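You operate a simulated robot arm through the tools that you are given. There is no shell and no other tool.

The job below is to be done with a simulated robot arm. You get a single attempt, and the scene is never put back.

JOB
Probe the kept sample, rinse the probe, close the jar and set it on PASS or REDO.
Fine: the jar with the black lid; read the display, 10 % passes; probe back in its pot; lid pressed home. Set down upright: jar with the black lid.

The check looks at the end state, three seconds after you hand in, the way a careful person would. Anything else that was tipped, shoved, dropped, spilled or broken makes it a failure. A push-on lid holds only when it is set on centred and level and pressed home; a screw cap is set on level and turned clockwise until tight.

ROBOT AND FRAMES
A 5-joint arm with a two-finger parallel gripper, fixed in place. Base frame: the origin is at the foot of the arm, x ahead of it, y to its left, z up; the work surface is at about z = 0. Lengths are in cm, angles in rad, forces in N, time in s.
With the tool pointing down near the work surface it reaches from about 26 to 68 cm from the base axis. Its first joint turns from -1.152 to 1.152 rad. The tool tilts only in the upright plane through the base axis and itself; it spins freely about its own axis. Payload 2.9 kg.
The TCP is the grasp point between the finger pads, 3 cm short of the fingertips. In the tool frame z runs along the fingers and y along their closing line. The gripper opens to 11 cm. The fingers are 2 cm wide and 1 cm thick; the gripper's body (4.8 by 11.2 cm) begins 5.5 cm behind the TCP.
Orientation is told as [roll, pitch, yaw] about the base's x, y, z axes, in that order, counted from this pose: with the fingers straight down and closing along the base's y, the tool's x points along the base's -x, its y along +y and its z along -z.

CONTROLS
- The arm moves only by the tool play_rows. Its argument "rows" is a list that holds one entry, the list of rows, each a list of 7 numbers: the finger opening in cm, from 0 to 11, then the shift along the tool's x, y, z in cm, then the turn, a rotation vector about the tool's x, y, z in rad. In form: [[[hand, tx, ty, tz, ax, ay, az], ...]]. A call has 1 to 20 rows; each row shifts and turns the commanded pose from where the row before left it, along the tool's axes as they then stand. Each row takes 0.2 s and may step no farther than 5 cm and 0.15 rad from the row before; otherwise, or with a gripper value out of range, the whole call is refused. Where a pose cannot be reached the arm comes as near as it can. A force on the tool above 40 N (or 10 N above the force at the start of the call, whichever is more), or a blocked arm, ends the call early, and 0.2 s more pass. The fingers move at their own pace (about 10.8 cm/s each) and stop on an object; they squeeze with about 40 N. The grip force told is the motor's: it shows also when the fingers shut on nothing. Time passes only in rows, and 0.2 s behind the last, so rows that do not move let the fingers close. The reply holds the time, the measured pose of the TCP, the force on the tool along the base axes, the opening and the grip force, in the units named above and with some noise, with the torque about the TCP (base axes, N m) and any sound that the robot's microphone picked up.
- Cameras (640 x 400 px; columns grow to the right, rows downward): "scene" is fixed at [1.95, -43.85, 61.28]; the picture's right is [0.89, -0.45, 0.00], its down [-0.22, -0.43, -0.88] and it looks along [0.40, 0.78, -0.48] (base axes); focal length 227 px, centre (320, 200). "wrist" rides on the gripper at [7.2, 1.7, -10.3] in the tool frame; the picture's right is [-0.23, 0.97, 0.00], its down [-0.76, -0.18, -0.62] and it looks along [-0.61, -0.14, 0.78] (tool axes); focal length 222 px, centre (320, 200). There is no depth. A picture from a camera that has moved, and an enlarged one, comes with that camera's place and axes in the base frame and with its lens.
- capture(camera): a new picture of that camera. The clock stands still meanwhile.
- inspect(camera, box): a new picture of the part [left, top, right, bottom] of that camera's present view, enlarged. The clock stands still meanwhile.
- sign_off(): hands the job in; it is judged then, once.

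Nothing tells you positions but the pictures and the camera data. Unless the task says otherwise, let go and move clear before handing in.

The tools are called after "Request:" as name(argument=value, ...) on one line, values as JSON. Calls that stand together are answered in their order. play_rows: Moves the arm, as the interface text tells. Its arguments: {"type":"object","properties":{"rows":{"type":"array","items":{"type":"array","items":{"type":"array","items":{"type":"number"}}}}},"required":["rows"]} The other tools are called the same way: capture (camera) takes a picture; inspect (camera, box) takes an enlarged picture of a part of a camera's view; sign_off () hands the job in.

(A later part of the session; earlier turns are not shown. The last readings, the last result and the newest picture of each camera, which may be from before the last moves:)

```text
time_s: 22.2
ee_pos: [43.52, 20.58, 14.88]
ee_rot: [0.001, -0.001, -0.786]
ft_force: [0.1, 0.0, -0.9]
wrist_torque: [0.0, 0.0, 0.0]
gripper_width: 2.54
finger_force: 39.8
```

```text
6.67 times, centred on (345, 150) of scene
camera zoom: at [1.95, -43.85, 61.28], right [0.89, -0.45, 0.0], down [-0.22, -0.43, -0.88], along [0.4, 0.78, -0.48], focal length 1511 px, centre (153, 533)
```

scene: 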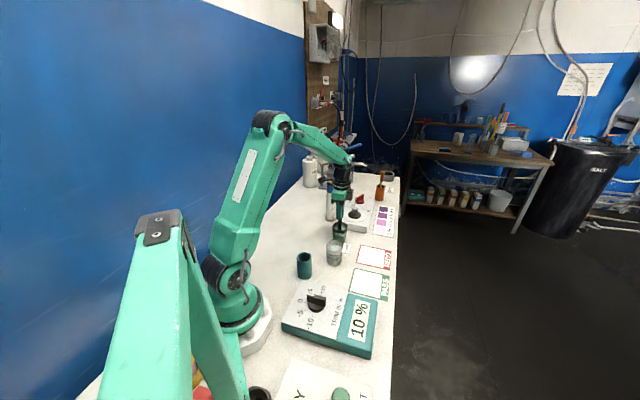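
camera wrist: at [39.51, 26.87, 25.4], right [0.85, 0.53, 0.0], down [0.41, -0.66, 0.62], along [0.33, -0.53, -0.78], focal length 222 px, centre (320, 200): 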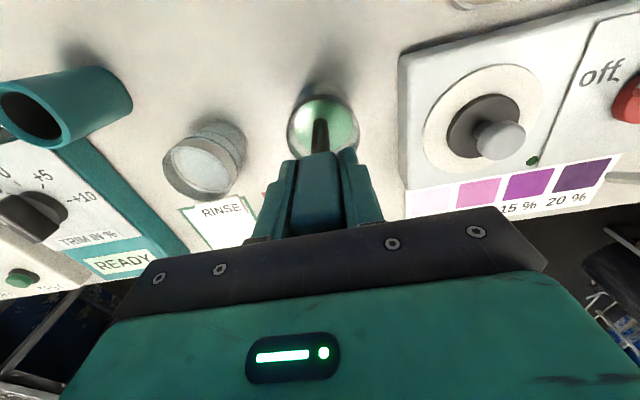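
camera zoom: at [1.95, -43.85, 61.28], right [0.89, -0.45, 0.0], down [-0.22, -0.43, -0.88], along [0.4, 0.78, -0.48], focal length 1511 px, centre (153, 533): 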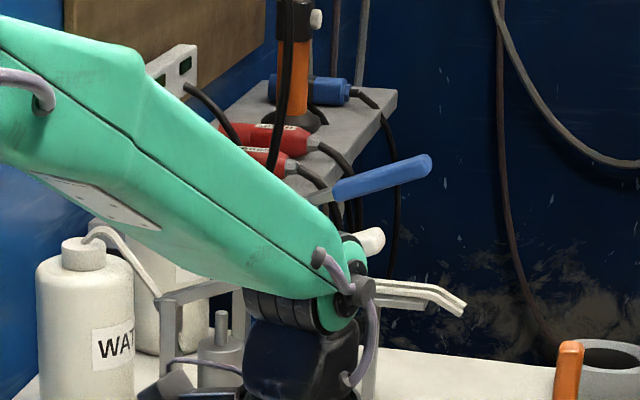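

Stable at 10 % → PASS. Lifting the probe, letting it drip over the jar, then moving to the RINSE jar.

Request:
play_rows(rows=[[[1, 0, 0, -1, 0, 0, 0], [1, 0, 0, -1, 0, 0, 0], [1, 0, 0, -1, 0, 0, 0], [1, 0, 0, -1, 0, 0, 0], [1, 0, 0, -1, 0, 0, 0], [1, 0, 0, -1, 0, 0, 0], [1, 0, 0, 0, 0, 0, 0], [1, 0, 0, 0, 0, 0, 0], [1, 0, 0, 0, 0, 0, 0], [1, 0, 0, 0, 0, 0, 0], [1, 0, 0, 0, 0, 0, 0], [1, 0, 0, -2, 0, 0, 0], [1, 0, 0, -2, 0, 0, 0], [1, 0, 0, 0, 0, 0, 0]]])

Request:
play_rows(rows=[[[1, -0.191, -2.496, 0, 0, 0, 0], [1, -0.191, -2.496, 0, 0, 0, 0], [1, -0.191, -2.496, 0, 0, 0, 0], [1, -0.191, -2.496, 0, 0, 0, 0], [1, -0.191, -2.496, 0, 0, 0, 0], [1, 0, 0, 0, 0, 0, 0], [1, 0, 0, 0, 0, 0, 0]]])

Request:
capture(camera="wrist")

Request:
inspect(camera="wrist", box=[280, 60, 360, 160])

Request:
inspect(camera="scene", box=[310, 190, 370, 270])

```text
time_s: 25.2
ee_pos: [43.7, 20.28, 24.94]
ee_rot: [0.0, -0.001, -0.786]
ft_force: [-0.1, 0.2, -0.9]
wrist_torque: [0.04, -0.01, 0.02]
gripper_width: 2.57
finger_force: 39.7
```

```text
time_s: 26.8
ee_pos: [35.26, 11.05, 24.74]
ee_rot: [0.001, 0.0, -0.783]
ft_force: [0.2, 0.3, -0.6]
wrist_torque: [-0.01, -0.02, 0.0]
gripper_width: 2.55
finger_force: 40.2
```

```text
taken
camera wrist: at [31.34, 17.29, 35.15], right [0.85, 0.53, 0.0], down [0.41, -0.66, 0.62], along [0.33, -0.53, -0.78], focal length 222 px, centre (320, 200)
```

wrist: 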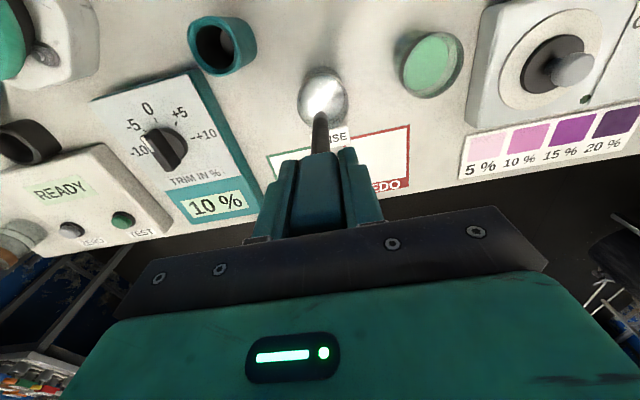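

```text
4.00 times, centred on (320, 110) of wrist
camera zoom: at [31.34, 17.29, 35.15], right [0.85, 0.53, 0.0], down [0.41, -0.66, 0.62], along [0.33, -0.53, -0.78], focal length 888 px, centre (320, 560)
```

zoom: 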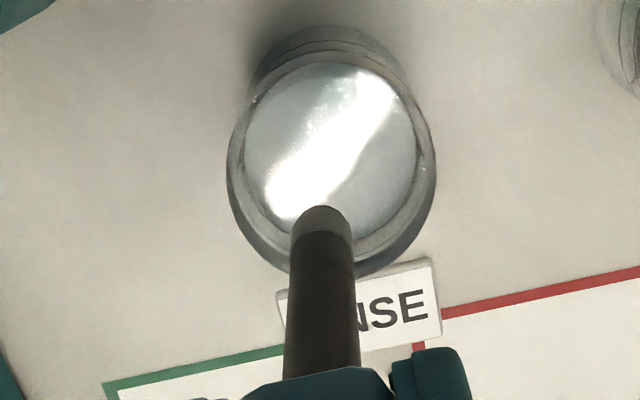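

```text
5.00 times, centred on (340, 230) of scene
camera zoom: at [1.95, -43.85, 61.28], right [0.89, -0.45, 0.0], down [-0.22, -0.43, -0.88], along [0.4, 0.78, -0.48], focal length 1133 px, centre (220, 50)
```

zoom: 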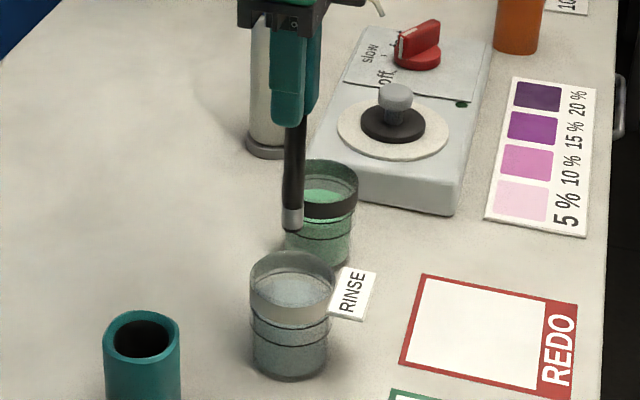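

Centred over the RINSE jar. Dipping the probe, moving it gently up and down, and holding.

Request:
play_rows(rows=[[[1, 0, 0.1, 1.5, 0, 0, 0], [1, 0, 0.1, 1.5, 0, 0, 0], [1, 0, 0, 1.5, 0, 0, 0], [1, 0, 0, 1.5, 0, 0, 0], [1, 0, 0, 1, 0, 0, 0], [1, 0, 0, 1, 0, 0, 0], [1, 0, 0, 1, 0, 0, 0], [1, 0, 0, 0.8, 0, 0, 0], [1, 0, 0, 0.5, 0, 0, 0], [1, 0, 0, 0, 0, 0, 0], [1, 0, 0, 0, 0, 0, 0], [1, 0, 0, -0.4, 0, 0, 0], [1, 0, 0, -0.4, 0, 0, 0], [1, 0, 0, 0.4, 0, 0, 0], [1, 0, 0, 0.4, 0, 0, 0], [1, 0, 0, 0, 0, 0, 0], [1, 0, 0, 0, 0, 0, 0], [1, 0, 0, 0, 0, 0, 0], [1, 0, 0, 0, 0, 0, 0], [1, 0, 0, 0, 0, 0, 0]]])

Request:
play_rows(rows=[[[1, 0, 0, -0.4, 0, 0, 0], [1, 0, 0, -0.4, 0, 0, 0], [1, 0, 0, 0.4, 0, 0, 0], [1, 0, 0, 0.4, 0, 0, 0], [1, 0, 0, 0, 0, 0, 0], [1, 0, 0, 0, 0, 0, 0], [1, 0, 0, 0, 0, 0, 0], [1, 0, 0, 0, 0, 0, 0], [1, 0, 0, 0, 0, 0, 0], [1, 0, 0, 0, 0, 0, 0]]])

Request:
capture(camera="scene")

Request:
inspect(camera="scene", box=[310, 190, 370, 270])

Request:
capture(camera="wrist")

```text
time_s: 31.0
ee_pos: [35.56, 11.06, 14.51]
ee_rot: [0.0, -0.001, -0.786]
ft_force: [0.7, 0.3, -0.5]
wrist_torque: [0.02, -0.01, 0.0]
gripper_width: 2.57
finger_force: 40.1
```

```text
time_s: 33.2
ee_pos: [35.57, 11.17, 14.61]
ee_rot: [-0.001, 0.0, -0.786]
ft_force: [0.0, 0.0, -1.2]
wrist_torque: [0.0, -0.02, 0.01]
gripper_width: 2.56
finger_force: 40.2
```

```text
taken
```

scene: 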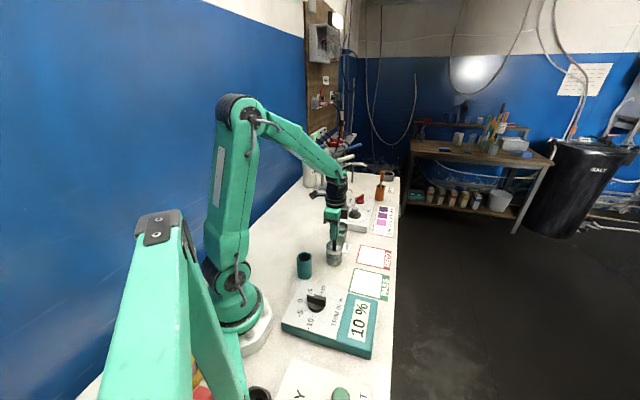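

```text
5.00 times, centred on (340, 230) of scene
camera zoom: at [1.95, -43.85, 61.28], right [0.89, -0.45, 0.0], down [-0.22, -0.43, -0.88], along [0.4, 0.78, -0.48], focal length 1133 px, centre (220, 50)
```

zoom: 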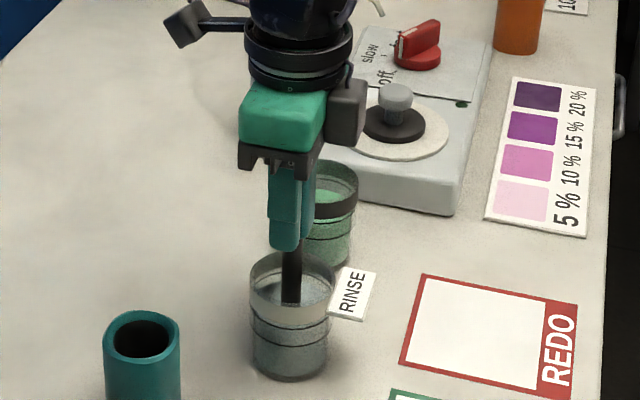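

```text
taken
camera wrist: at [31.53, 17.4, 24.89], right [0.85, 0.53, 0.0], down [0.41, -0.66, 0.62], along [0.33, -0.53, -0.78], focal length 222 px, centre (320, 200)
```

wrist: 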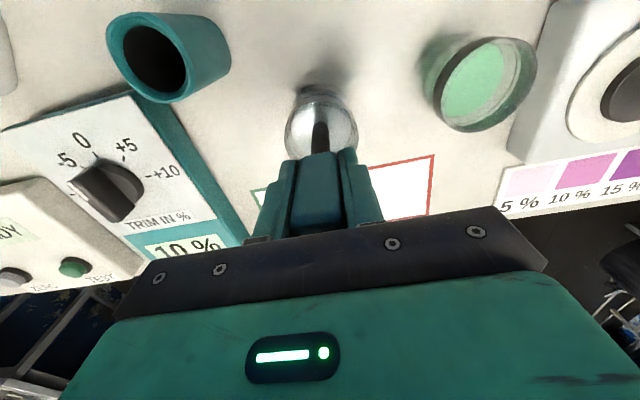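

Rinsed. Lifting, letting it drip over the rinse jar, then carrying it back above its pot.

Request:
play_rows(rows=[[[1, 0, 0, -1, 0, 0, 0], [1, 0, 0, -1, 0, 0, 0], [1, 0, 0, -1, 0, 0, 0], [1, 0, 0, -1, 0, 0, 0], [1, 0, 0, -1, 0, 0, 0], [1, 0, 0, -1, 0, 0, 0], [1, 0, 0, 0, 0, 0, 0], [1, 0, 0, 0, 0, 0, 0], [1, 0, 0, 0, 0, 0, 0], [1, 0, 0, 0, 0, 0, 0], [1, 0, 0, 0, 0, 0, 0], [1, 0, 0, -2.4, 0, 0, 0], [1, 0, 0, -2.3, 0, 0, 0], [1, 0, 0, 0, 0, 0, 0]]])

Request:
play_rows(rows=[[[1, 1.5588, -1.8812, 0, 0, 0, 0], [1, 1.5588, -1.8812, 0, 0, 0, 0], [1, 1.5588, -1.8812, 0, 0, 0, 0], [1, 1.5588, -1.8812, 0, 0, 0, 0], [1, 1.5588, -1.8812, 0, 0, 0, 0], [1, 0, 0, 0, 0, 0, 0], [1, 0, 0, 0, 0, 0, 0]]])

Request:
inspect(camera="wrist", box=[280, 60, 360, 160])

Request:
inspect(camera="scene", box=[270, 200, 350, 290])

```text
time_s: 36.2
ee_pos: [35.6, 10.99, 25.35]
ee_rot: [0.0, 0.0, -0.785]
ft_force: [0.4, 0.2, -1.6]
wrist_torque: [-0.02, -0.01, 0.03]
gripper_width: 2.56
finger_force: 40.0
```

```text
time_s: 37.8
ee_pos: [23.4, 9.96, 25.39]
ee_rot: [0.0, 0.001, -0.786]
ft_force: [0.9, 0.4, -1.3]
wrist_torque: [0.0, 0.02, -0.01]
gripper_width: 2.55
finger_force: 40.4
```

```text
4.00 times, centred on (320, 110) of wrist
camera zoom: at [19.46, 16.15, 35.65], right [0.85, 0.53, 0.0], down [0.41, -0.66, 0.62], along [0.33, -0.53, -0.78], focal length 888 px, centre (320, 560)
```

zoom: 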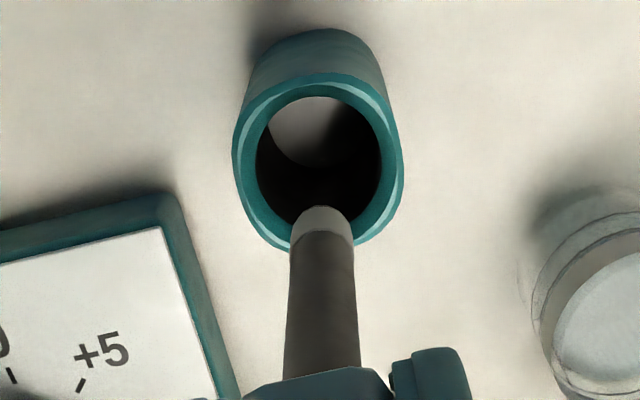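

```text
4.44 times, centred on (310, 245) of scene
camera zoom: at [1.95, -43.85, 61.28], right [0.89, -0.45, 0.0], down [-0.22, -0.43, -0.88], along [0.4, 0.78, -0.48], focal length 1008 px, centre (364, 0)
```

zoom: 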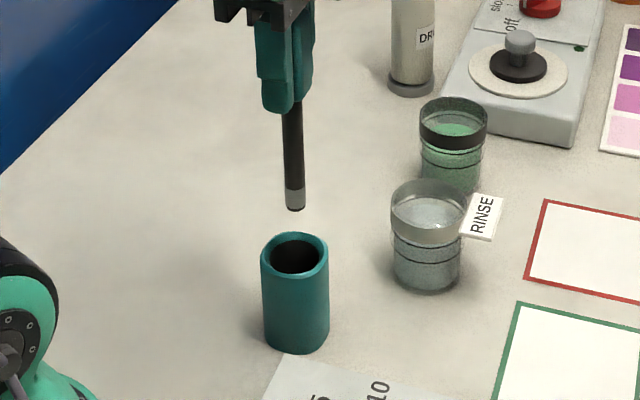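

Aligned over the pot (inner bore clearly wider than the probe). Lowering it in.

Request:
play_rows(rows=[[[1, 0, 0, 1.5, 0, 0, 0], [1, 0, 0, 1.5, 0, 0, 0], [1, 0, 0, 1.5, 0, 0, 0], [1, 0, 0, 1.5, 0, 0, 0], [1, 0, 0, 1.5, 0, 0, 0], [1, 0, 0, 1.5, 0, 0, 0], [1, 0, 0, 1.2, 0, 0, 0], [1, 0, 0, 0.9, 0, 0, 0], [1, 0, 0, 0.5, 0, 0, 0], [1, 0, 0, 0.3, 0, 0, 0], [1, 0, 0, 0, 0, 0, 0], [1, 0, 0, 0, 0, 0, 0]]])

Request:
inspect(camera="scene", box=[270, 200, 350, 290])

```text
time_s: 40.4
ee_pos: [23.49, 9.91, 13.33]
ee_rot: [0.001, 0.0, -0.786]
ft_force: [-3.7, -1.0, 10.0]
wrist_torque: [-0.28, 0.35, -0.01]
gripper_width: 2.54
finger_force: 40.2
```

```text
4.44 times, centred on (310, 245) of scene
camera zoom: at [1.95, -43.85, 61.28], right [0.89, -0.45, 0.0], down [-0.22, -0.43, -0.88], along [0.4, 0.78, -0.48], focal length 1008 px, centre (364, 0)
```

zoom: 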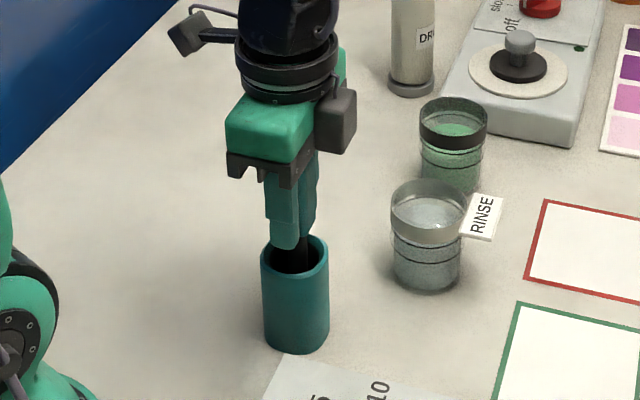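

The tip has met the pot floor with about 10 N. I'll ease up slightly to unload, then open.

Request:
play_rows(rows=[[[1, 0, 0, -0.1, 0, 0, 0], [1, 0, 0, 0, 0, 0, 0], [1, 0, 0, 0, 0, 0, 0]]])

```text
time_s: 41.2
ee_pos: [23.47, 9.93, 13.51]
ee_rot: [0.0, 0.0, -0.787]
ft_force: [0.2, -0.3, -0.9]
wrist_torque: [0.03, -0.01, -0.01]
gripper_width: 2.55
finger_force: 39.8
```

Request:
play_rows(rows=[[[3, 0, 0, 0, 0, 0, 0], [4, 0, 0, 0, 0, 0, 0], [5, 0, 0, 0, 0, 0, 0], [6, 0, 0, 0, 0, 0, 0], [6, 0, 0, 0, 0, 0, 0]]])

Request:
inspect(camera="scene", box=[270, 200, 350, 290])

Request:
capture(camera="wrist")

```text
time_s: 42.4
ee_pos: [23.54, 9.76, 13.43]
ee_rot: [0.001, 0.0, -0.785]
ft_force: [-0.1, 0.1, -0.2]
wrist_torque: [-0.01, 0.01, 0.0]
gripper_width: 6.02
finger_force: 0.1
```

```text
4.44 times, centred on (310, 245) of scene
camera zoom: at [1.95, -43.85, 61.28], right [0.89, -0.45, 0.0], down [-0.22, -0.43, -0.88], along [0.4, 0.78, -0.48], focal length 1008 px, centre (364, 0)
```

zoom: 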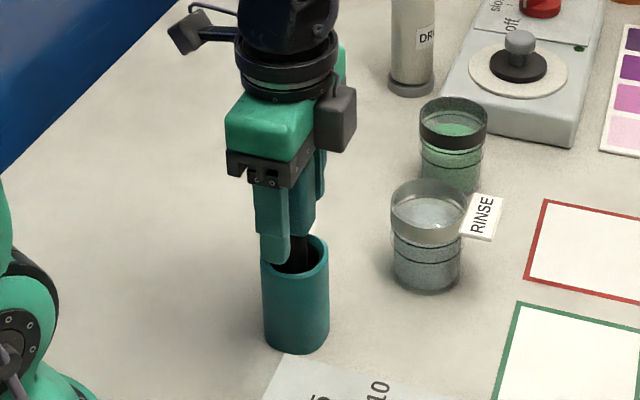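

```text
taken
camera wrist: at [19.47, 16.22, 23.81], right [0.85, 0.53, 0.0], down [0.41, -0.66, 0.62], along [0.33, -0.53, -0.78], focal length 222 px, centre (320, 200)
```

wrist: 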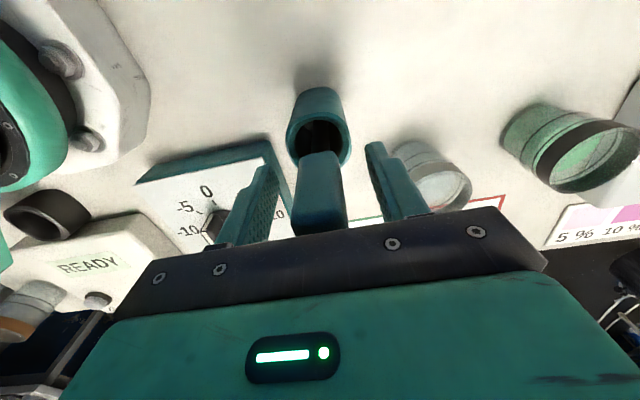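

The probe stands free in its pot. Retreating straight up.

Request:
play_rows(rows=[[[6, 0, 0, -2, 0, 0, 0], [6, 0, 0, -3, 0, 0, 0], [6, 0, 0, -4, 0, 0, 0], [6, 0, 0, -4, 0, 0, 0], [6, 0, 0, -4.5, 0, 0, 0], [6, 0, 0, 0, 0, 0, 0]]])

Request:
inspect(camera="scene", box=[270, 150, 370, 290])

Request:
inspect(camera="scene", box=[275, 270, 405, 370])

```text
time_s: 43.8
ee_pos: [23.1, 9.92, 31.17]
ee_rot: [0.0, 0.001, -0.785]
ft_force: [0.1, 0.2, 0.4]
wrist_torque: [0.0, 0.0, 0.0]
gripper_width: 6.0
finger_force: 0.2
```

```text
2.86 times, centred on (320, 220) of scene
camera zoom: at [1.95, -43.85, 61.28], right [0.89, -0.45, 0.0], down [-0.22, -0.43, -0.88], along [0.4, 0.78, -0.48], focal length 648 px, centre (320, 143)
```

zoom: 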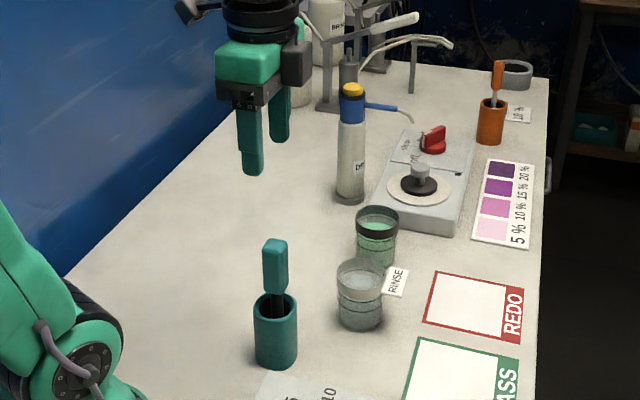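

```text
4.00 times, centred on (340, 320) of scene
camera zoom: at [1.95, -43.85, 61.28], right [0.89, -0.45, 0.0], down [-0.22, -0.43, -0.88], along [0.4, 0.78, -0.48], focal length 907 px, centre (240, -280)
```

zoom: 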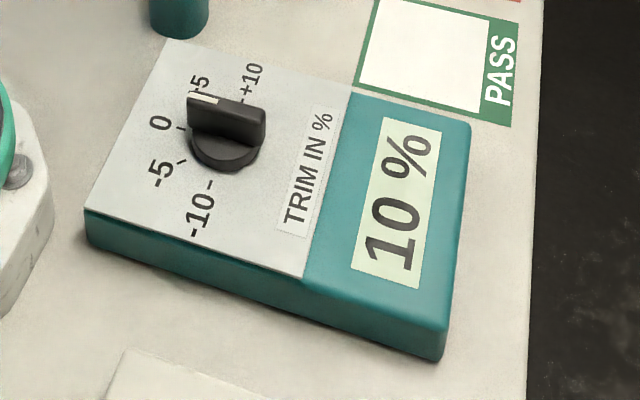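

Probe is back, display still shows 10 %. Before going for the lid under the spout, I want to know the shape of the gripper's side module, so I'll zoom in on the gripper.

Request:
inspect(camera="scene", box=[275, 130, 345, 220])

Request:
inspect(camera="wrist", box=[480, 0, 640, 160])

Request:
capture(camera="wrist")

```text
4.44 times, centred on (310, 175) of scene
camera zoom: at [1.95, -43.85, 61.28], right [0.89, -0.45, 0.0], down [-0.22, -0.43, -0.88], along [0.4, 0.78, -0.48], focal length 1008 px, centre (364, 311)
```

zoom: 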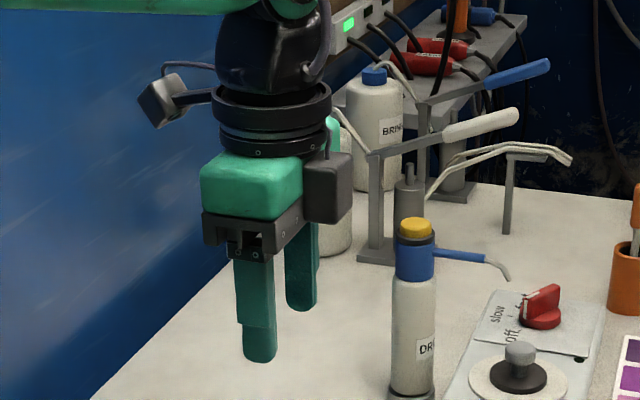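

```text
2.50 times, centred on (560, 80) of wrist
camera zoom: at [19.26, 16.2, 41.52], right [0.85, 0.53, 0.0], down [0.41, -0.66, 0.62], along [0.33, -0.53, -0.78], focal length 555 px, centre (-280, 500)
```

zoom: 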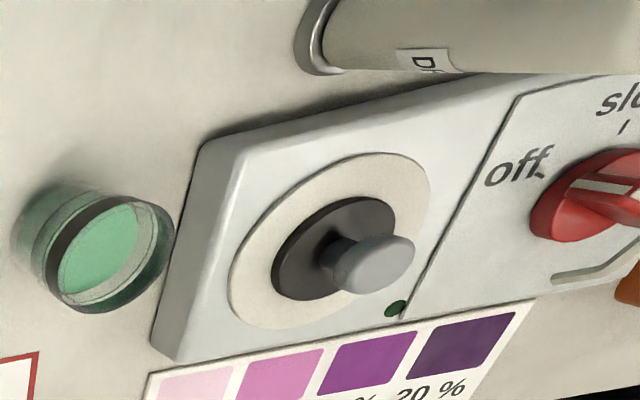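

```text
taken
camera wrist: at [19.26, 16.2, 41.52], right [0.85, 0.53, 0.0], down [0.41, -0.66, 0.62], along [0.33, -0.53, -0.78], focal length 222 px, centre (320, 200)
```

wrist: 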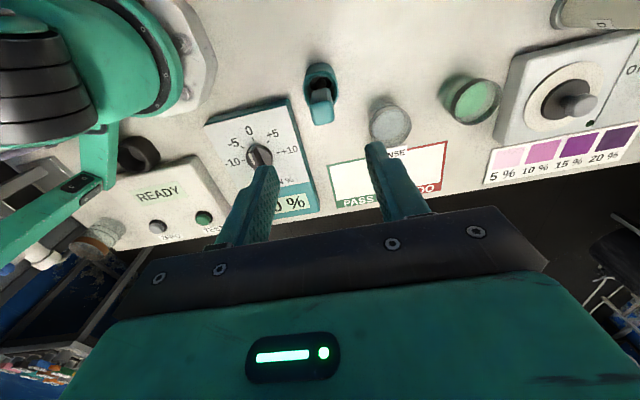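

The side module sits on the tool's −x side, so I'll grip the lid with the tool tilted about 40° outward and spun so the camera is on the outer/upper side (module inner/low), staying clear of the spout. First, move to the lid's azimuth at height and spin.

Request:
play_rows(rows=[[[6, -1.15, 4.39, 0, 0, 0, 0], [6, -1.15, 4.39, 0, 0, 0, 0], [6, -1.15, 4.39, 0, 0, 0, 0], [6, -1.15, 4.39, 0, 0, 0, 0], [6, -1.15, 4.39, 0, 0, 0, 0], [6, 0, 0, 0, 0, 0, 0]]])

Request:
play_rows(rows=[[[6, 0, 0, 0, 0, 0, 0.1458], [6, 0, 0, 0, 0, 0, 0.1458], [6, 0, 0, 0, 0, 0, 0.1458], [6, 0, 0, 0, 0, 0, 0.1458], [6, 0, 0, 0, 0, 0, 0.1458], [6, 0, 0, 0, 0, 0, 0.1458], [6, 0, 0, 0, 0, 0, 0.1458], [6, 0, 0, 0, 0, 0, 0.1458], [6, 0, 0, 0, 0, 0, 0.1458], [6, 0, 0, 0, 0, 0, 0.1458], [6, 0, 0, 0, 0, 0, 0.1458], [6, 0, 0, 0, 0, 0, 0.1458], [6, 0, 0, 0, 0, 0, 0.1458], [6, 0, 0, 0, 0, 0, 0], [6, 0, 0, 0, 0, 0, 0]]])

Request:
capture(camera="wrist")

Request:
capture(camera="scene")

```text
time_s: 45.2
ee_pos: [42.75, 21.39, 31.17]
ee_rot: [-0.001, -0.001, -0.785]
ft_force: [-0.2, 0.0, 0.4]
wrist_torque: [0.01, 0.0, -0.02]
gripper_width: 6.0
finger_force: 0.0
```

```text
time_s: 48.4
ee_pos: [44.94, 16.74, 31.06]
ee_rot: [0.001, -0.002, -2.654]
ft_force: [0.5, 0.3, 0.9]
wrist_torque: [0.02, 0.01, -0.01]
gripper_width: 6.0
finger_force: 0.0
out of reach, approached as far as the arm can: row 13
```

```text
taken
camera wrist: at [52.11, 18.58, 41.33], right [0.26, -0.97, 0.0], down [-0.76, -0.2, 0.62], along [-0.6, -0.16, -0.78], focal length 222 px, centre (320, 200)
```

wrist: 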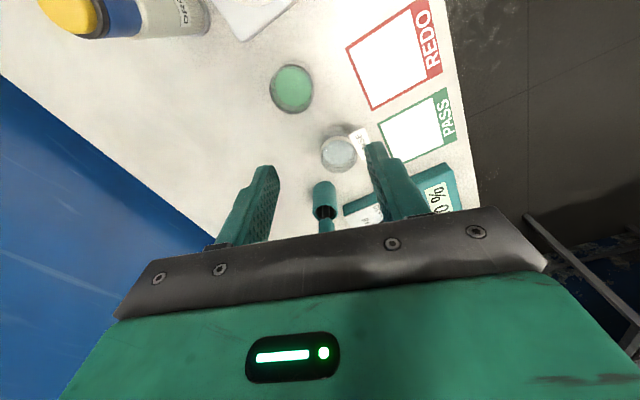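

```text
taken
```

scene: 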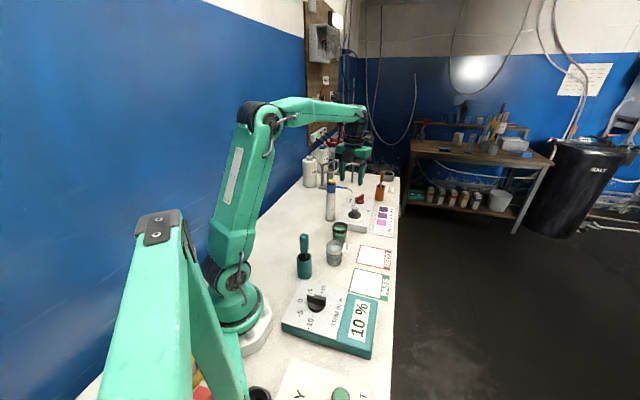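

The wrist's spin stops a bit short of a half turn, so the pose got pulled off. I'll back off the spin by about 0.17 rad and check; a 10° misalignment of the closing line is acceptable for just moving the lid clear of the spout.

Request:
play_rows(rows=[[[6, 0, 0, 0, 0, 0, -0.085], [6, 0, 0, 0, 0, 0, -0.085], [6, 0, 0, 0, 0, 0, 0], [6, 0, 0, 0, 0, 0, 0]]])

```text
time_s: 49.4
ee_pos: [44.88, 16.51, 31.15]
ee_rot: [0.0, 0.0, -2.507]
ft_force: [-0.5, 0.4, -0.2]
wrist_torque: [0.0, 0.02, -0.04]
gripper_width: 5.99
finger_force: 0.0
```

Request:
play_rows(rows=[[[6, 0.65, -2.5, 0, 0, 0, 0], [6, 0.65, -2.5, 0, 0, 0, 0], [6, 0, 0, 0, 0, 0, 0], [6, 0, 0, 0, 0, 0, 0]]])

```text
time_s: 50.4
ee_pos: [43.05, 21.54, 31.2]
ee_rot: [0.0, 0.002, -2.51]
ft_force: [-0.4, -0.8, 0.9]
wrist_torque: [0.02, -0.02, 0.03]
gripper_width: 6.01
finger_force: 0.0
```

Good, on the lid's azimuth. Now tilting the tool 0.7 rad outward.

Request:
play_rows(rows=[[[6, 0, 0, 0, -0.0235, 0.138, 0], [6, 0, 0, 0, -0.0235, 0.138, 0], [6, 0, 0, 0, -0.0235, 0.138, 0], [6, 0, 0, 0, -0.0235, 0.138, 0], [6, 0, 0, 0, -0.0235, 0.138, 0], [6, 0, 0, 0, 0, 0, 0], [6, 0, 0, 0, 0, 0, 0]]])

Request:
capture(camera="wrist")

Request:
inspect(camera="scene", box=[300, 110, 420, 240])

```text
time_s: 52.0
ee_pos: [42.93, 21.43, 31.01]
ee_rot: [0.142, 0.691, -2.459]
ft_force: [0.4, 0.3, 0.3]
wrist_torque: [0.0, 0.0, -0.01]
gripper_width: 6.03
finger_force: 0.0
```

```text
taken
camera wrist: at [42.27, 20.64, 43.73], right [0.41, -0.91, -0.04], down [-0.91, -0.4, -0.03], along [0.01, 0.05, -1.0], focal length 222 px, centre (320, 200)
```

wrist: 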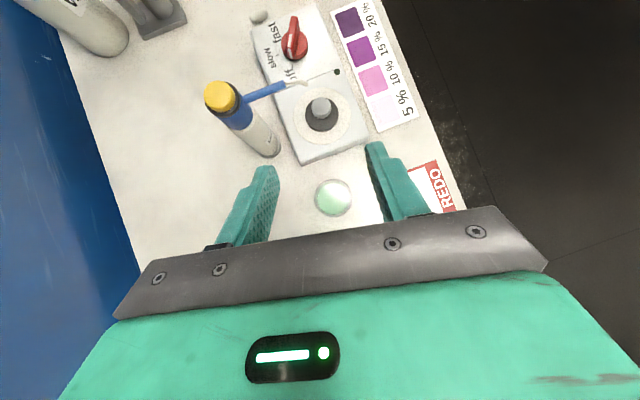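

```text
3.08 times, centred on (360, 175) of scene
camera zoom: at [1.95, -43.85, 61.28], right [0.89, -0.45, 0.0], down [-0.22, -0.43, -0.88], along [0.4, 0.78, -0.48], focal length 698 px, centre (197, 277)
```

zoom: 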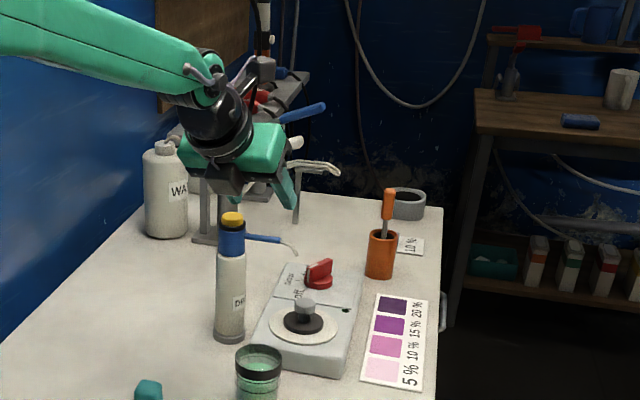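

The camera now looks straight down. Zooming in on the lid and the spout to measure their exact relation.

Request:
inspect(camera="wrist", box=[200, 50, 380, 170])

Request:
inspect(camera="wrist", box=[280, 60, 370, 140])

```text
3.33 times, centred on (290, 110) of wrist
camera zoom: at [42.27, 20.64, 43.73], right [0.41, -0.91, -0.04], down [-0.91, -0.4, -0.03], along [0.01, 0.05, -1.0], focal length 740 px, centre (420, 500)
```

zoom: 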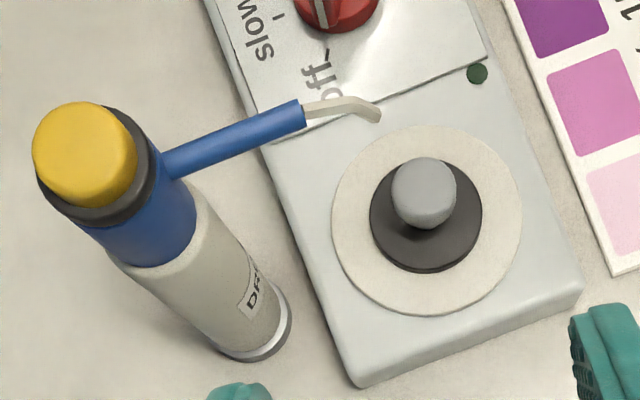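

```text
5.00 times, centred on (325, 100) of wrist
camera zoom: at [42.27, 20.64, 43.73], right [0.41, -0.91, -0.04], down [-0.91, -0.4, -0.03], along [0.01, 0.05, -1.0], focal length 1111 px, centre (295, 700)
```

zoom: 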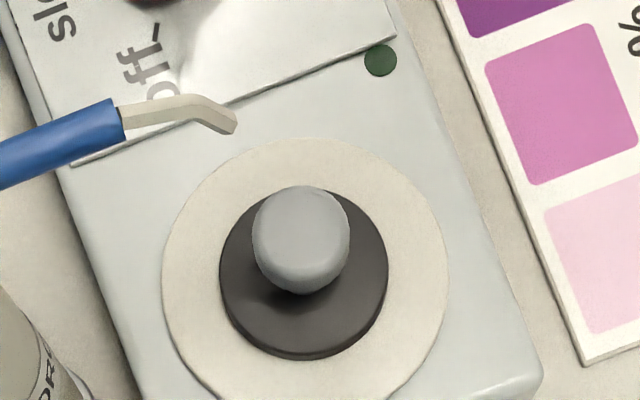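

Geometry confirmed: lid centre r ≈ 62.95 cm on azimuth 26.5°, knob top z ≈ 8.3, spout tip at r 62.5, 1.5 cm to the left, z ≈ 15.8. Moving to a pre-grasp point 8 cm back along the tilted tool axis.

Request:
play_rows(rows=[[[6, -0.742, -0.143, 3.534, 0, 0, 0], [6, -0.742, -0.143, 3.534, 0, 0, 0], [6, -0.742, -0.143, 3.534, 0, 0, 0], [6, -0.742, -0.143, 3.534, 0, 0, 0], [6, -0.742, -0.143, 3.534, 0, 0, 0], [6, 0, 0, 0, 0, 0, 0], [6, 0, 0, 0, 0, 0, 0]]])

Request:
capture(camera="wrist")

Request:
inspect(camera="scene", box=[310, 140, 410, 240])

```text
time_s: 53.6
ee_pos: [50.61, 25.25, 15.06]
ee_rot: [0.14, 0.69, -2.461]
ft_force: [0.6, 0.5, 0.6]
wrist_torque: [-0.01, -0.04, 0.0]
gripper_width: 5.99
finger_force: 0.0
```

```text
taken
camera wrist: at [49.97, 24.47, 27.81], right [0.41, -0.91, -0.04], down [-0.91, -0.4, -0.03], along [0.01, 0.05, -1.0], focal length 222 px, centre (320, 200)
```

wrist: 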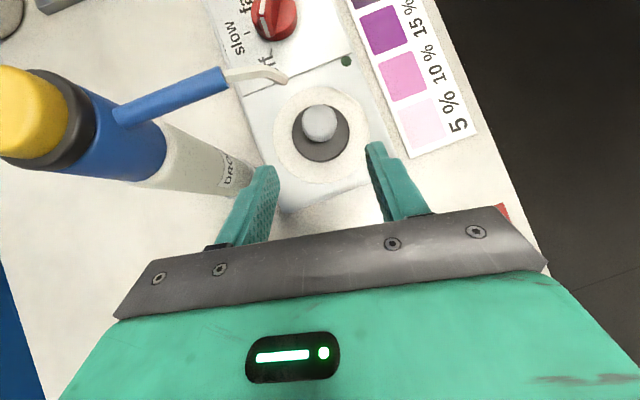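

```text
4.00 times, centred on (360, 190) of scene
camera zoom: at [1.95, -43.85, 61.28], right [0.89, -0.45, 0.0], down [-0.22, -0.43, -0.88], along [0.4, 0.78, -0.48], focal length 907 px, centre (160, 240)
```

zoom: 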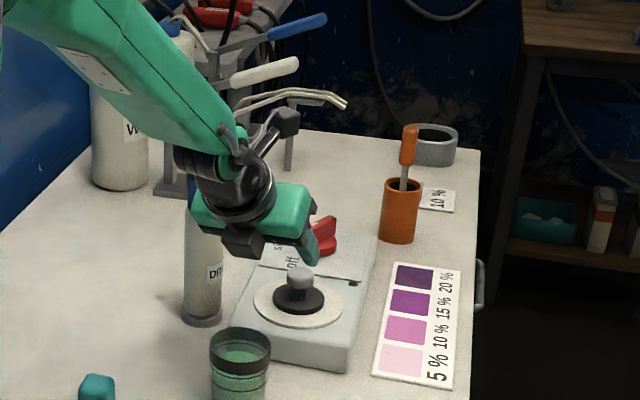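

Request:
inspect(camera="wrist", box=[240, 60, 400, 220])

Request:
inspect(camera="scene", box=[340, 180, 380, 225])

```text
2.50 times, centred on (320, 140) of wrist
camera zoom: at [49.97, 24.47, 27.81], right [0.41, -0.91, -0.04], down [-0.91, -0.4, -0.03], along [0.01, 0.05, -1.0], focal length 555 px, centre (320, 350)
```

zoom: 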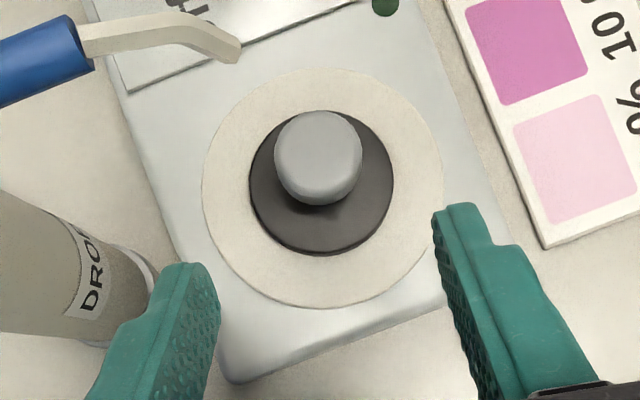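

```text
8.89 times, centred on (360, 202) of scene
camera zoom: at [1.95, -43.85, 61.28], right [0.89, -0.45, 0.0], down [-0.22, -0.43, -0.88], along [0.4, 0.78, -0.48], focal length 2015 px, centre (-36, 178)
```

zoom: 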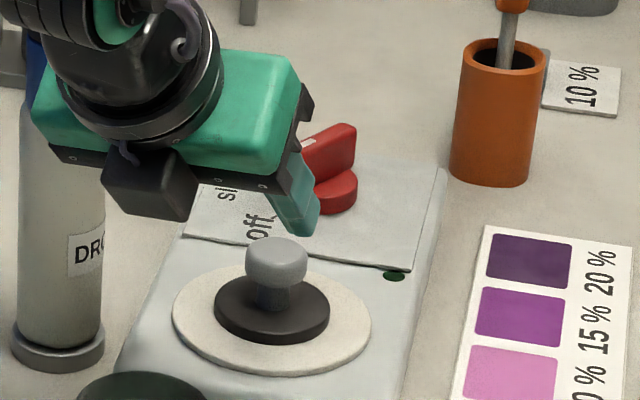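

The knob's cap spans z ≈ 7.1–8.3, on-axis. Advancing along the tool axis in two stages.

Request:
play_rows(rows=[[[6, 0.05, -0.015, 1.6, 0, 0, 0], [6, 0.05, -0.015, 1.6, 0, 0, 0], [6, 0.05, -0.015, 1.6, 0, 0, 0], [6, 0, 0, 0, 0, 0, 0], [6, 0, 0, 0, 0, 0, 0]]])

Request:
inspect(camera="wrist", box=[220, 60, 420, 220])

Request:
inspect(camera="scene", box=[320, 150, 400, 225])

```text
time_s: 54.8
ee_pos: [53.49, 26.79, 11.55]
ee_rot: [0.143, 0.688, -2.46]
ft_force: [0.1, 0.1, -0.2]
wrist_torque: [0.03, -0.01, -0.02]
gripper_width: 5.99
finger_force: 0.2
```

```text
2.50 times, centred on (320, 140) of wrist
camera zoom: at [52.79, 25.84, 24.22], right [0.4, -0.91, -0.04], down [-0.91, -0.4, -0.03], along [0.01, 0.05, -1.0], focal length 555 px, centre (320, 350)
```

zoom: 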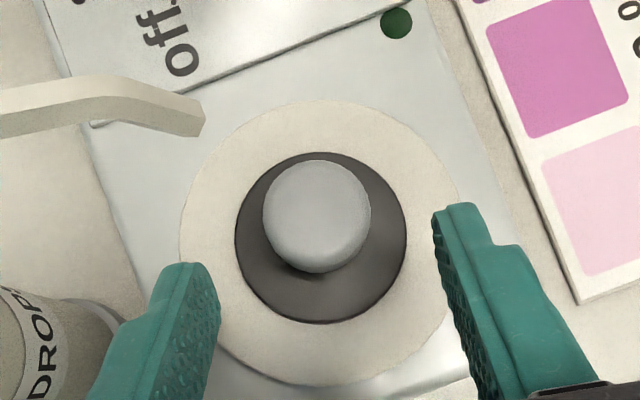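

```text
5.33 times, centred on (360, 188) of scene
camera zoom: at [1.95, -43.85, 61.28], right [0.89, -0.45, 0.0], down [-0.22, -0.43, -0.88], along [0.4, 0.78, -0.48], focal length 1209 px, centre (107, 267)
```

zoom: 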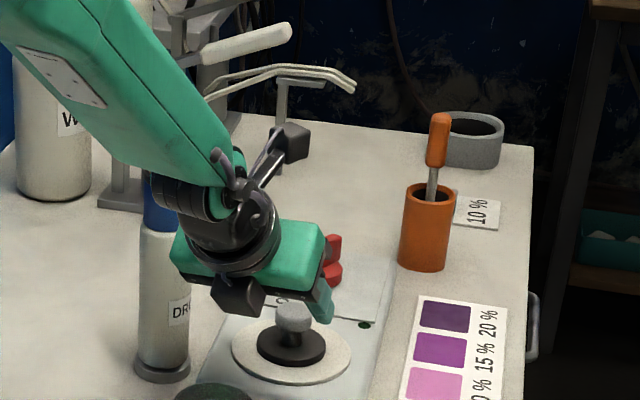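

Request:
play_rows(rows=[[[6, 0.02, 0, 1.2, 0, 0, 0], [6, 0.02, 0, 1.2, 0, 0, 0], [6, 0, 0, 0.8, 0, 0, 0], [6, 0, 0, 0, 0, 0, 0], [6, 0, 0, 0, 0, 0, 0]]])

Request:
inspect(camera="wrist", box=[220, 60, 420, 220])

Request:
inspect(camera="scene", box=[330, 160, 390, 225])

```text
time_s: 56.0
ee_pos: [55.36, 27.76, 9.19]
ee_rot: [0.14, 0.689, -2.46]
ft_force: [-0.5, 0.6, -0.3]
wrist_torque: [0.0, -0.05, -0.02]
gripper_width: 5.98
finger_force: 0.1
```

```text
2.50 times, centred on (320, 140) of wrist
camera zoom: at [54.56, 26.94, 21.82], right [0.41, -0.91, -0.04], down [-0.91, -0.41, -0.03], along [0.01, 0.05, -1.0], focal length 555 px, centre (320, 350)
```

zoom: 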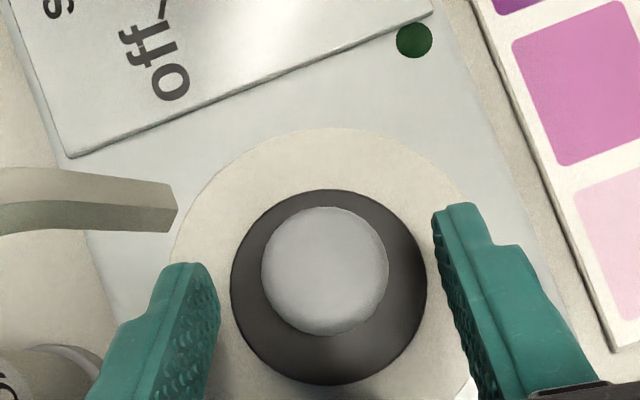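

```text
6.15 times, centred on (360, 192) of scene
camera zoom: at [1.95, -43.85, 61.28], right [0.89, -0.45, 0.0], down [-0.22, -0.43, -0.88], along [0.4, 0.78, -0.48], focal length 1395 px, centre (74, 246)
```

zoom: 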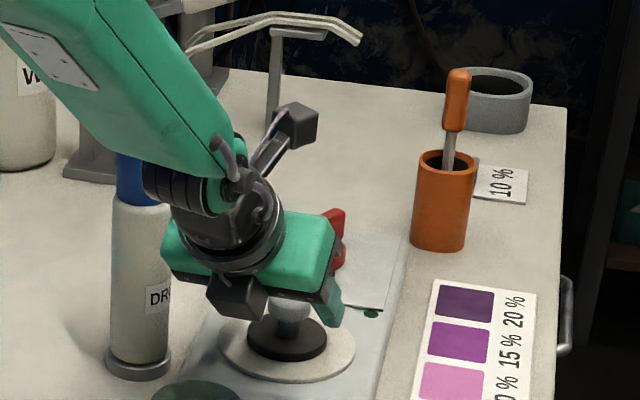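

The knob is between the pads. I'll shift 0.4 cm outward to centre it on the pads, then close.

Request:
play_rows(rows=[[[6, 0.3, 0.05, 0.26, 0, 0, 0], [6, 0, 0, 0, 0, 0, 0], [5, 0, 0, 0, 0, 0, 0], [4, 0, 0, 0, 0, 0, 0], [3.4, 0, 0, 0, 0, 0, 0], [2.8, 0, 0, 0, 0, 0, 0], [2.4, 0, 0, 0, 0, 0, 0], [2, 0, 0, 0, 0, 0, 0], [2, 0, 0, 0, 0, 0, 0]]])

Request:
inspect(camera="wrist", box=[220, 60, 420, 220])

Request:
inspect(camera="scene", box=[330, 160, 390, 225])

```text
time_s: 58.0
ee_pos: [55.61, 27.99, 9.09]
ee_rot: [0.14, 0.69, -2.46]
ft_force: [-0.3, 0.1, 1.3]
wrist_torque: [-0.03, 0.0, -0.02]
gripper_width: 2.79
finger_force: 40.1
```

```text
2.50 times, centred on (320, 140) of wrist
camera zoom: at [54.93, 27.11, 21.77], right [0.41, -0.91, -0.04], down [-0.91, -0.41, -0.03], along [0.01, 0.05, -1.0], focal length 555 px, centre (320, 350)
```

zoom: 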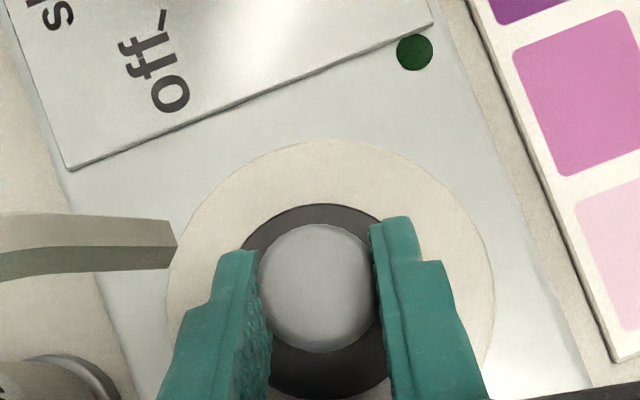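

```text
6.15 times, centred on (360, 192) of scene
camera zoom: at [1.95, -43.85, 61.28], right [0.89, -0.45, 0.0], down [-0.22, -0.43, -0.88], along [0.4, 0.78, -0.48], focal length 1395 px, centre (74, 246)
```

zoom: 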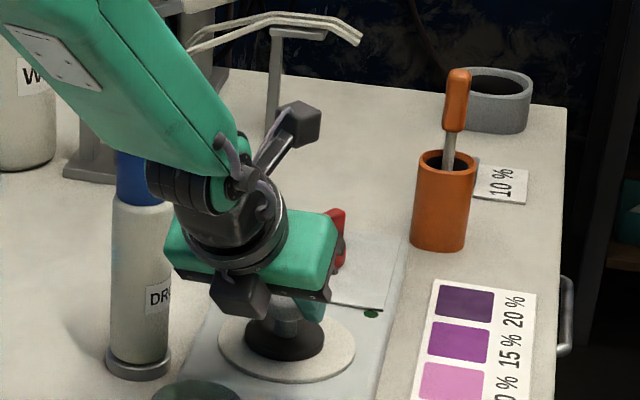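

The knob is held. Lifting 1.5 cm back along the tool axis and checking.

Request:
play_rows(rows=[[[2, 0, 0, -0.5, 0, 0, 0], [2, 0, 0, -0.5, 0, 0, 0], [2, 0, 0, -0.5, 0, 0, 0], [2, 0, 0, 0, 0, 0, 0]]])

Request:
inspect(camera="wrist", box=[220, 60, 420, 220])

Request:
inspect(camera="scene", box=[330, 160, 390, 225])

```text
time_s: 59.0
ee_pos: [54.57, 27.49, 10.29]
ee_rot: [0.14, 0.689, -2.458]
ft_force: [0.3, 0.2, -0.9]
wrist_torque: [-0.01, -0.02, 0.04]
gripper_width: 2.77
finger_force: 39.8
```

```text
2.50 times, centred on (320, 140) of wrist
camera zoom: at [53.96, 26.66, 22.9], right [0.41, -0.91, -0.04], down [-0.91, -0.41, -0.03], along [0.01, 0.05, -1.0], focal length 555 px, centre (320, 350)
```

zoom: 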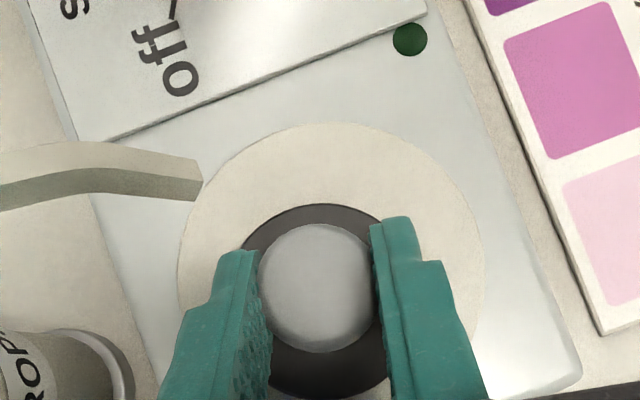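

```text
6.15 times, centred on (360, 192) of scene
camera zoom: at [1.95, -43.85, 61.28], right [0.89, -0.45, 0.0], down [-0.22, -0.43, -0.88], along [0.4, 0.78, -0.48], focal length 1395 px, centre (74, 246)
```

zoom: 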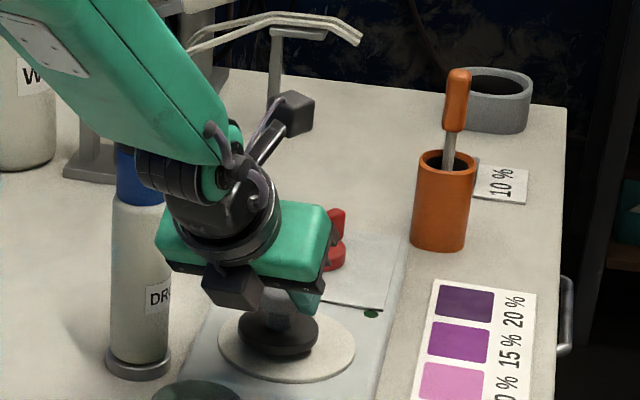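

The lid is up and moves with the gripper. Retreating further along the axis, then radially inward and up, clear of the spout.

Request:
play_rows(rows=[[[2, 0, 0, -2, 0, 0, 0], [2, 0, 0, -2, 0, 0, 0], [2, 0, 0, -2, 0, 0, 0], [2, 0, 0, -2, 0, 0, 0], [2, -1.805, -0.308, -2.52, 0, 0, 0], [2, -1.805, -0.308, -2.52, 0, 0, 0], [2, -1.805, -0.308, -2.52, 0, 0, 0], [2, -1.805, -0.308, -2.52, 0, 0, 0], [2, 0, 0, 0, 0, 0, 0]]])

Request:
play_rows(rows=[[[2, 0.346, -2.308, -0.04, 0.0337, 0.0058, -0.0406], [2, 0.346, -2.308, -0.04, 0.0337, 0.0058, -0.0406], [2, 0.346, -2.308, -0.04, 0.0337, 0.0058, -0.0406], [2, 0.346, -2.308, -0.04, 0.0337, 0.0058, -0.0406], [2, 0, 0, 0, 0, 0, 0], [2, 0, 0, 0, 0, 0, 0]]])

Request:
capture(camera="wrist")

Request:
inspect(camera="scene", box=[260, 140, 400, 280])

```text
time_s: 61.0
ee_pos: [39.14, 19.93, 19.1]
ee_rot: [0.137, 0.69, -2.459]
ft_force: [-0.1, -0.1, 0.8]
wrist_torque: [0.01, 0.01, 0.0]
gripper_width: 2.76
finger_force: 39.8
```

```text
time_s: 62.4
ee_pos: [34.15, 27.67, 19.32]
ee_rot: [0.14, 0.689, -2.248]
ft_force: [-0.2, -0.6, 0.9]
wrist_torque: [-0.03, -0.01, 0.0]
gripper_width: 2.77
finger_force: 40.6
```

```text
taken
camera wrist: at [33.69, 26.64, 31.96], right [0.59, -0.81, -0.04], down [-0.81, -0.59, -0.03], along [0.0, 0.05, -1.0], focal length 222 px, centre (320, 200)
```

wrist: 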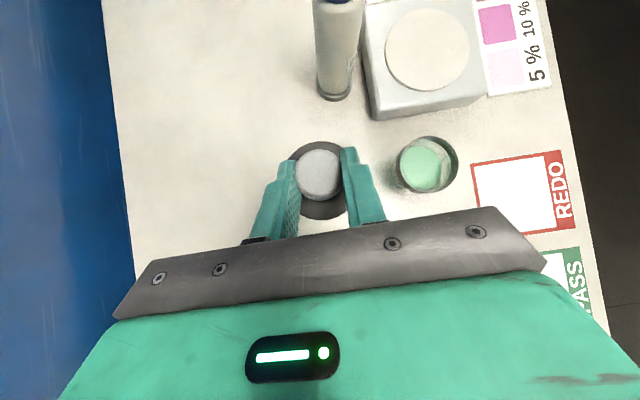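

```text
2.86 times, centred on (330, 210) of scene
camera zoom: at [1.95, -43.85, 61.28], right [0.89, -0.45, 0.0], down [-0.22, -0.43, -0.88], along [0.4, 0.78, -0.48], focal length 648 px, centre (291, 171)
```

zoom: 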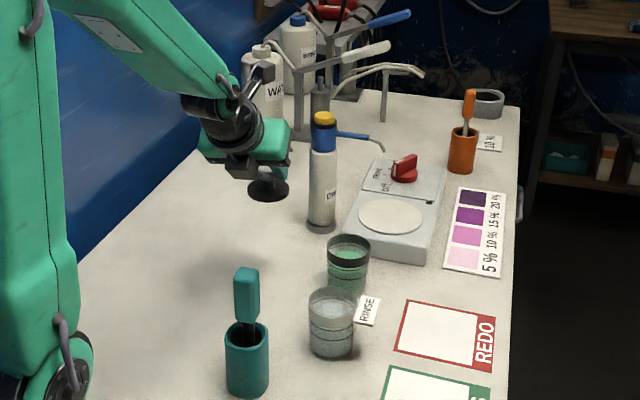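

Request:
inspect(camera="scene", box=[302, 165, 342, 195])

Request:
inspect(camera="wrist", box=[220, 100, 420, 250])

```text
13.33 times, centred on (322, 180) of scene
camera zoom: at [1.95, -43.85, 61.28], right [0.89, -0.45, 0.0], down [-0.22, -0.43, -0.88], along [0.4, 0.78, -0.48], focal length 3022 px, centre (293, 467)
```

zoom: 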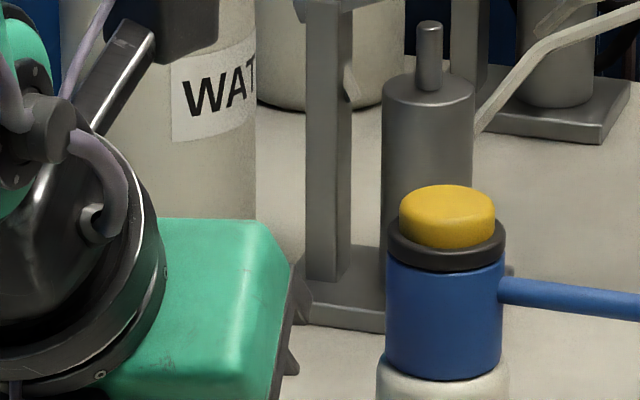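

```text
2.67 times, centred on (320, 175) of wrist
camera zoom: at [33.69, 26.64, 31.96], right [0.59, -0.81, -0.04], down [-0.81, -0.59, -0.03], along [0.0, 0.05, -1.0], focal length 592 px, centre (320, 267)
```

zoom: 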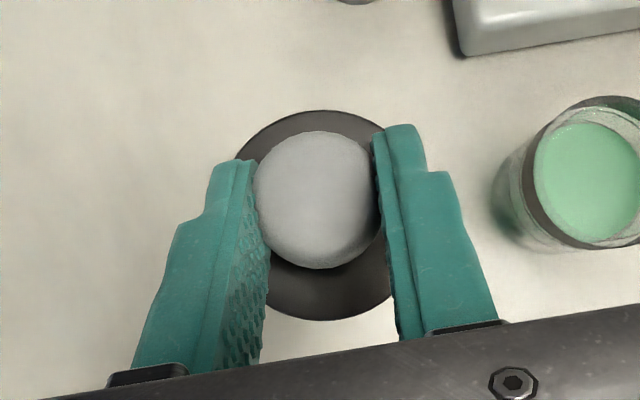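

Bench below is clear here. Lowering the lid straight down towards the bench.

Request:
play_rows(rows=[[[2, -1.651, -0.282, 1.988, 0, 0, 0], [2, -1.651, -0.282, 1.988, 0, 0, 0], [2, -1.651, -0.282, 1.988, 0, 0, 0], [2, -1.651, -0.282, 1.988, 0, 0, 0], [2, -0.95, -0.163, 1.147, 0, 0, 0], [2, -0.635, -0.1085, 0.765, 0, 0, 0], [2, 0, 0, 0, 0, 0, 0], [2, 0, 0, 0, 0, 0, 0]]])

Request:
inspect(camera="scene", box=[280, 200, 360, 260])

```text
time_s: 64.2
ee_pos: [34.34, 27.7, 6.16]
ee_rot: [0.14, 0.688, -2.246]
ft_force: [-0.2, -0.3, -0.8]
wrist_torque: [-0.01, -0.02, 0.0]
gripper_width: 2.72
finger_force: 40.0
```

```text
6.67 times, centred on (320, 230) of scene
camera zoom: at [1.95, -43.85, 61.28], right [0.89, -0.45, 0.0], down [-0.22, -0.43, -0.88], along [0.4, 0.78, -0.48], focal length 1511 px, centre (320, 0)
```

zoom: 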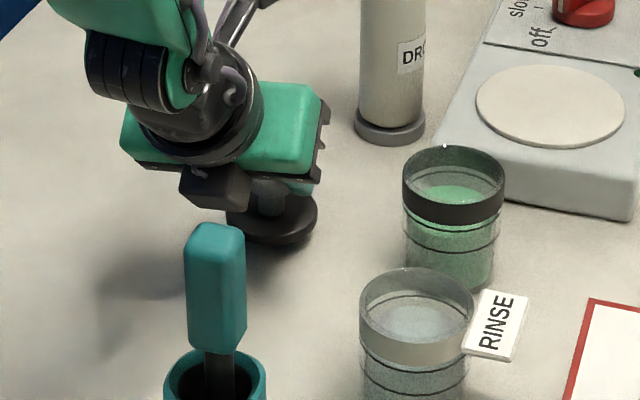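

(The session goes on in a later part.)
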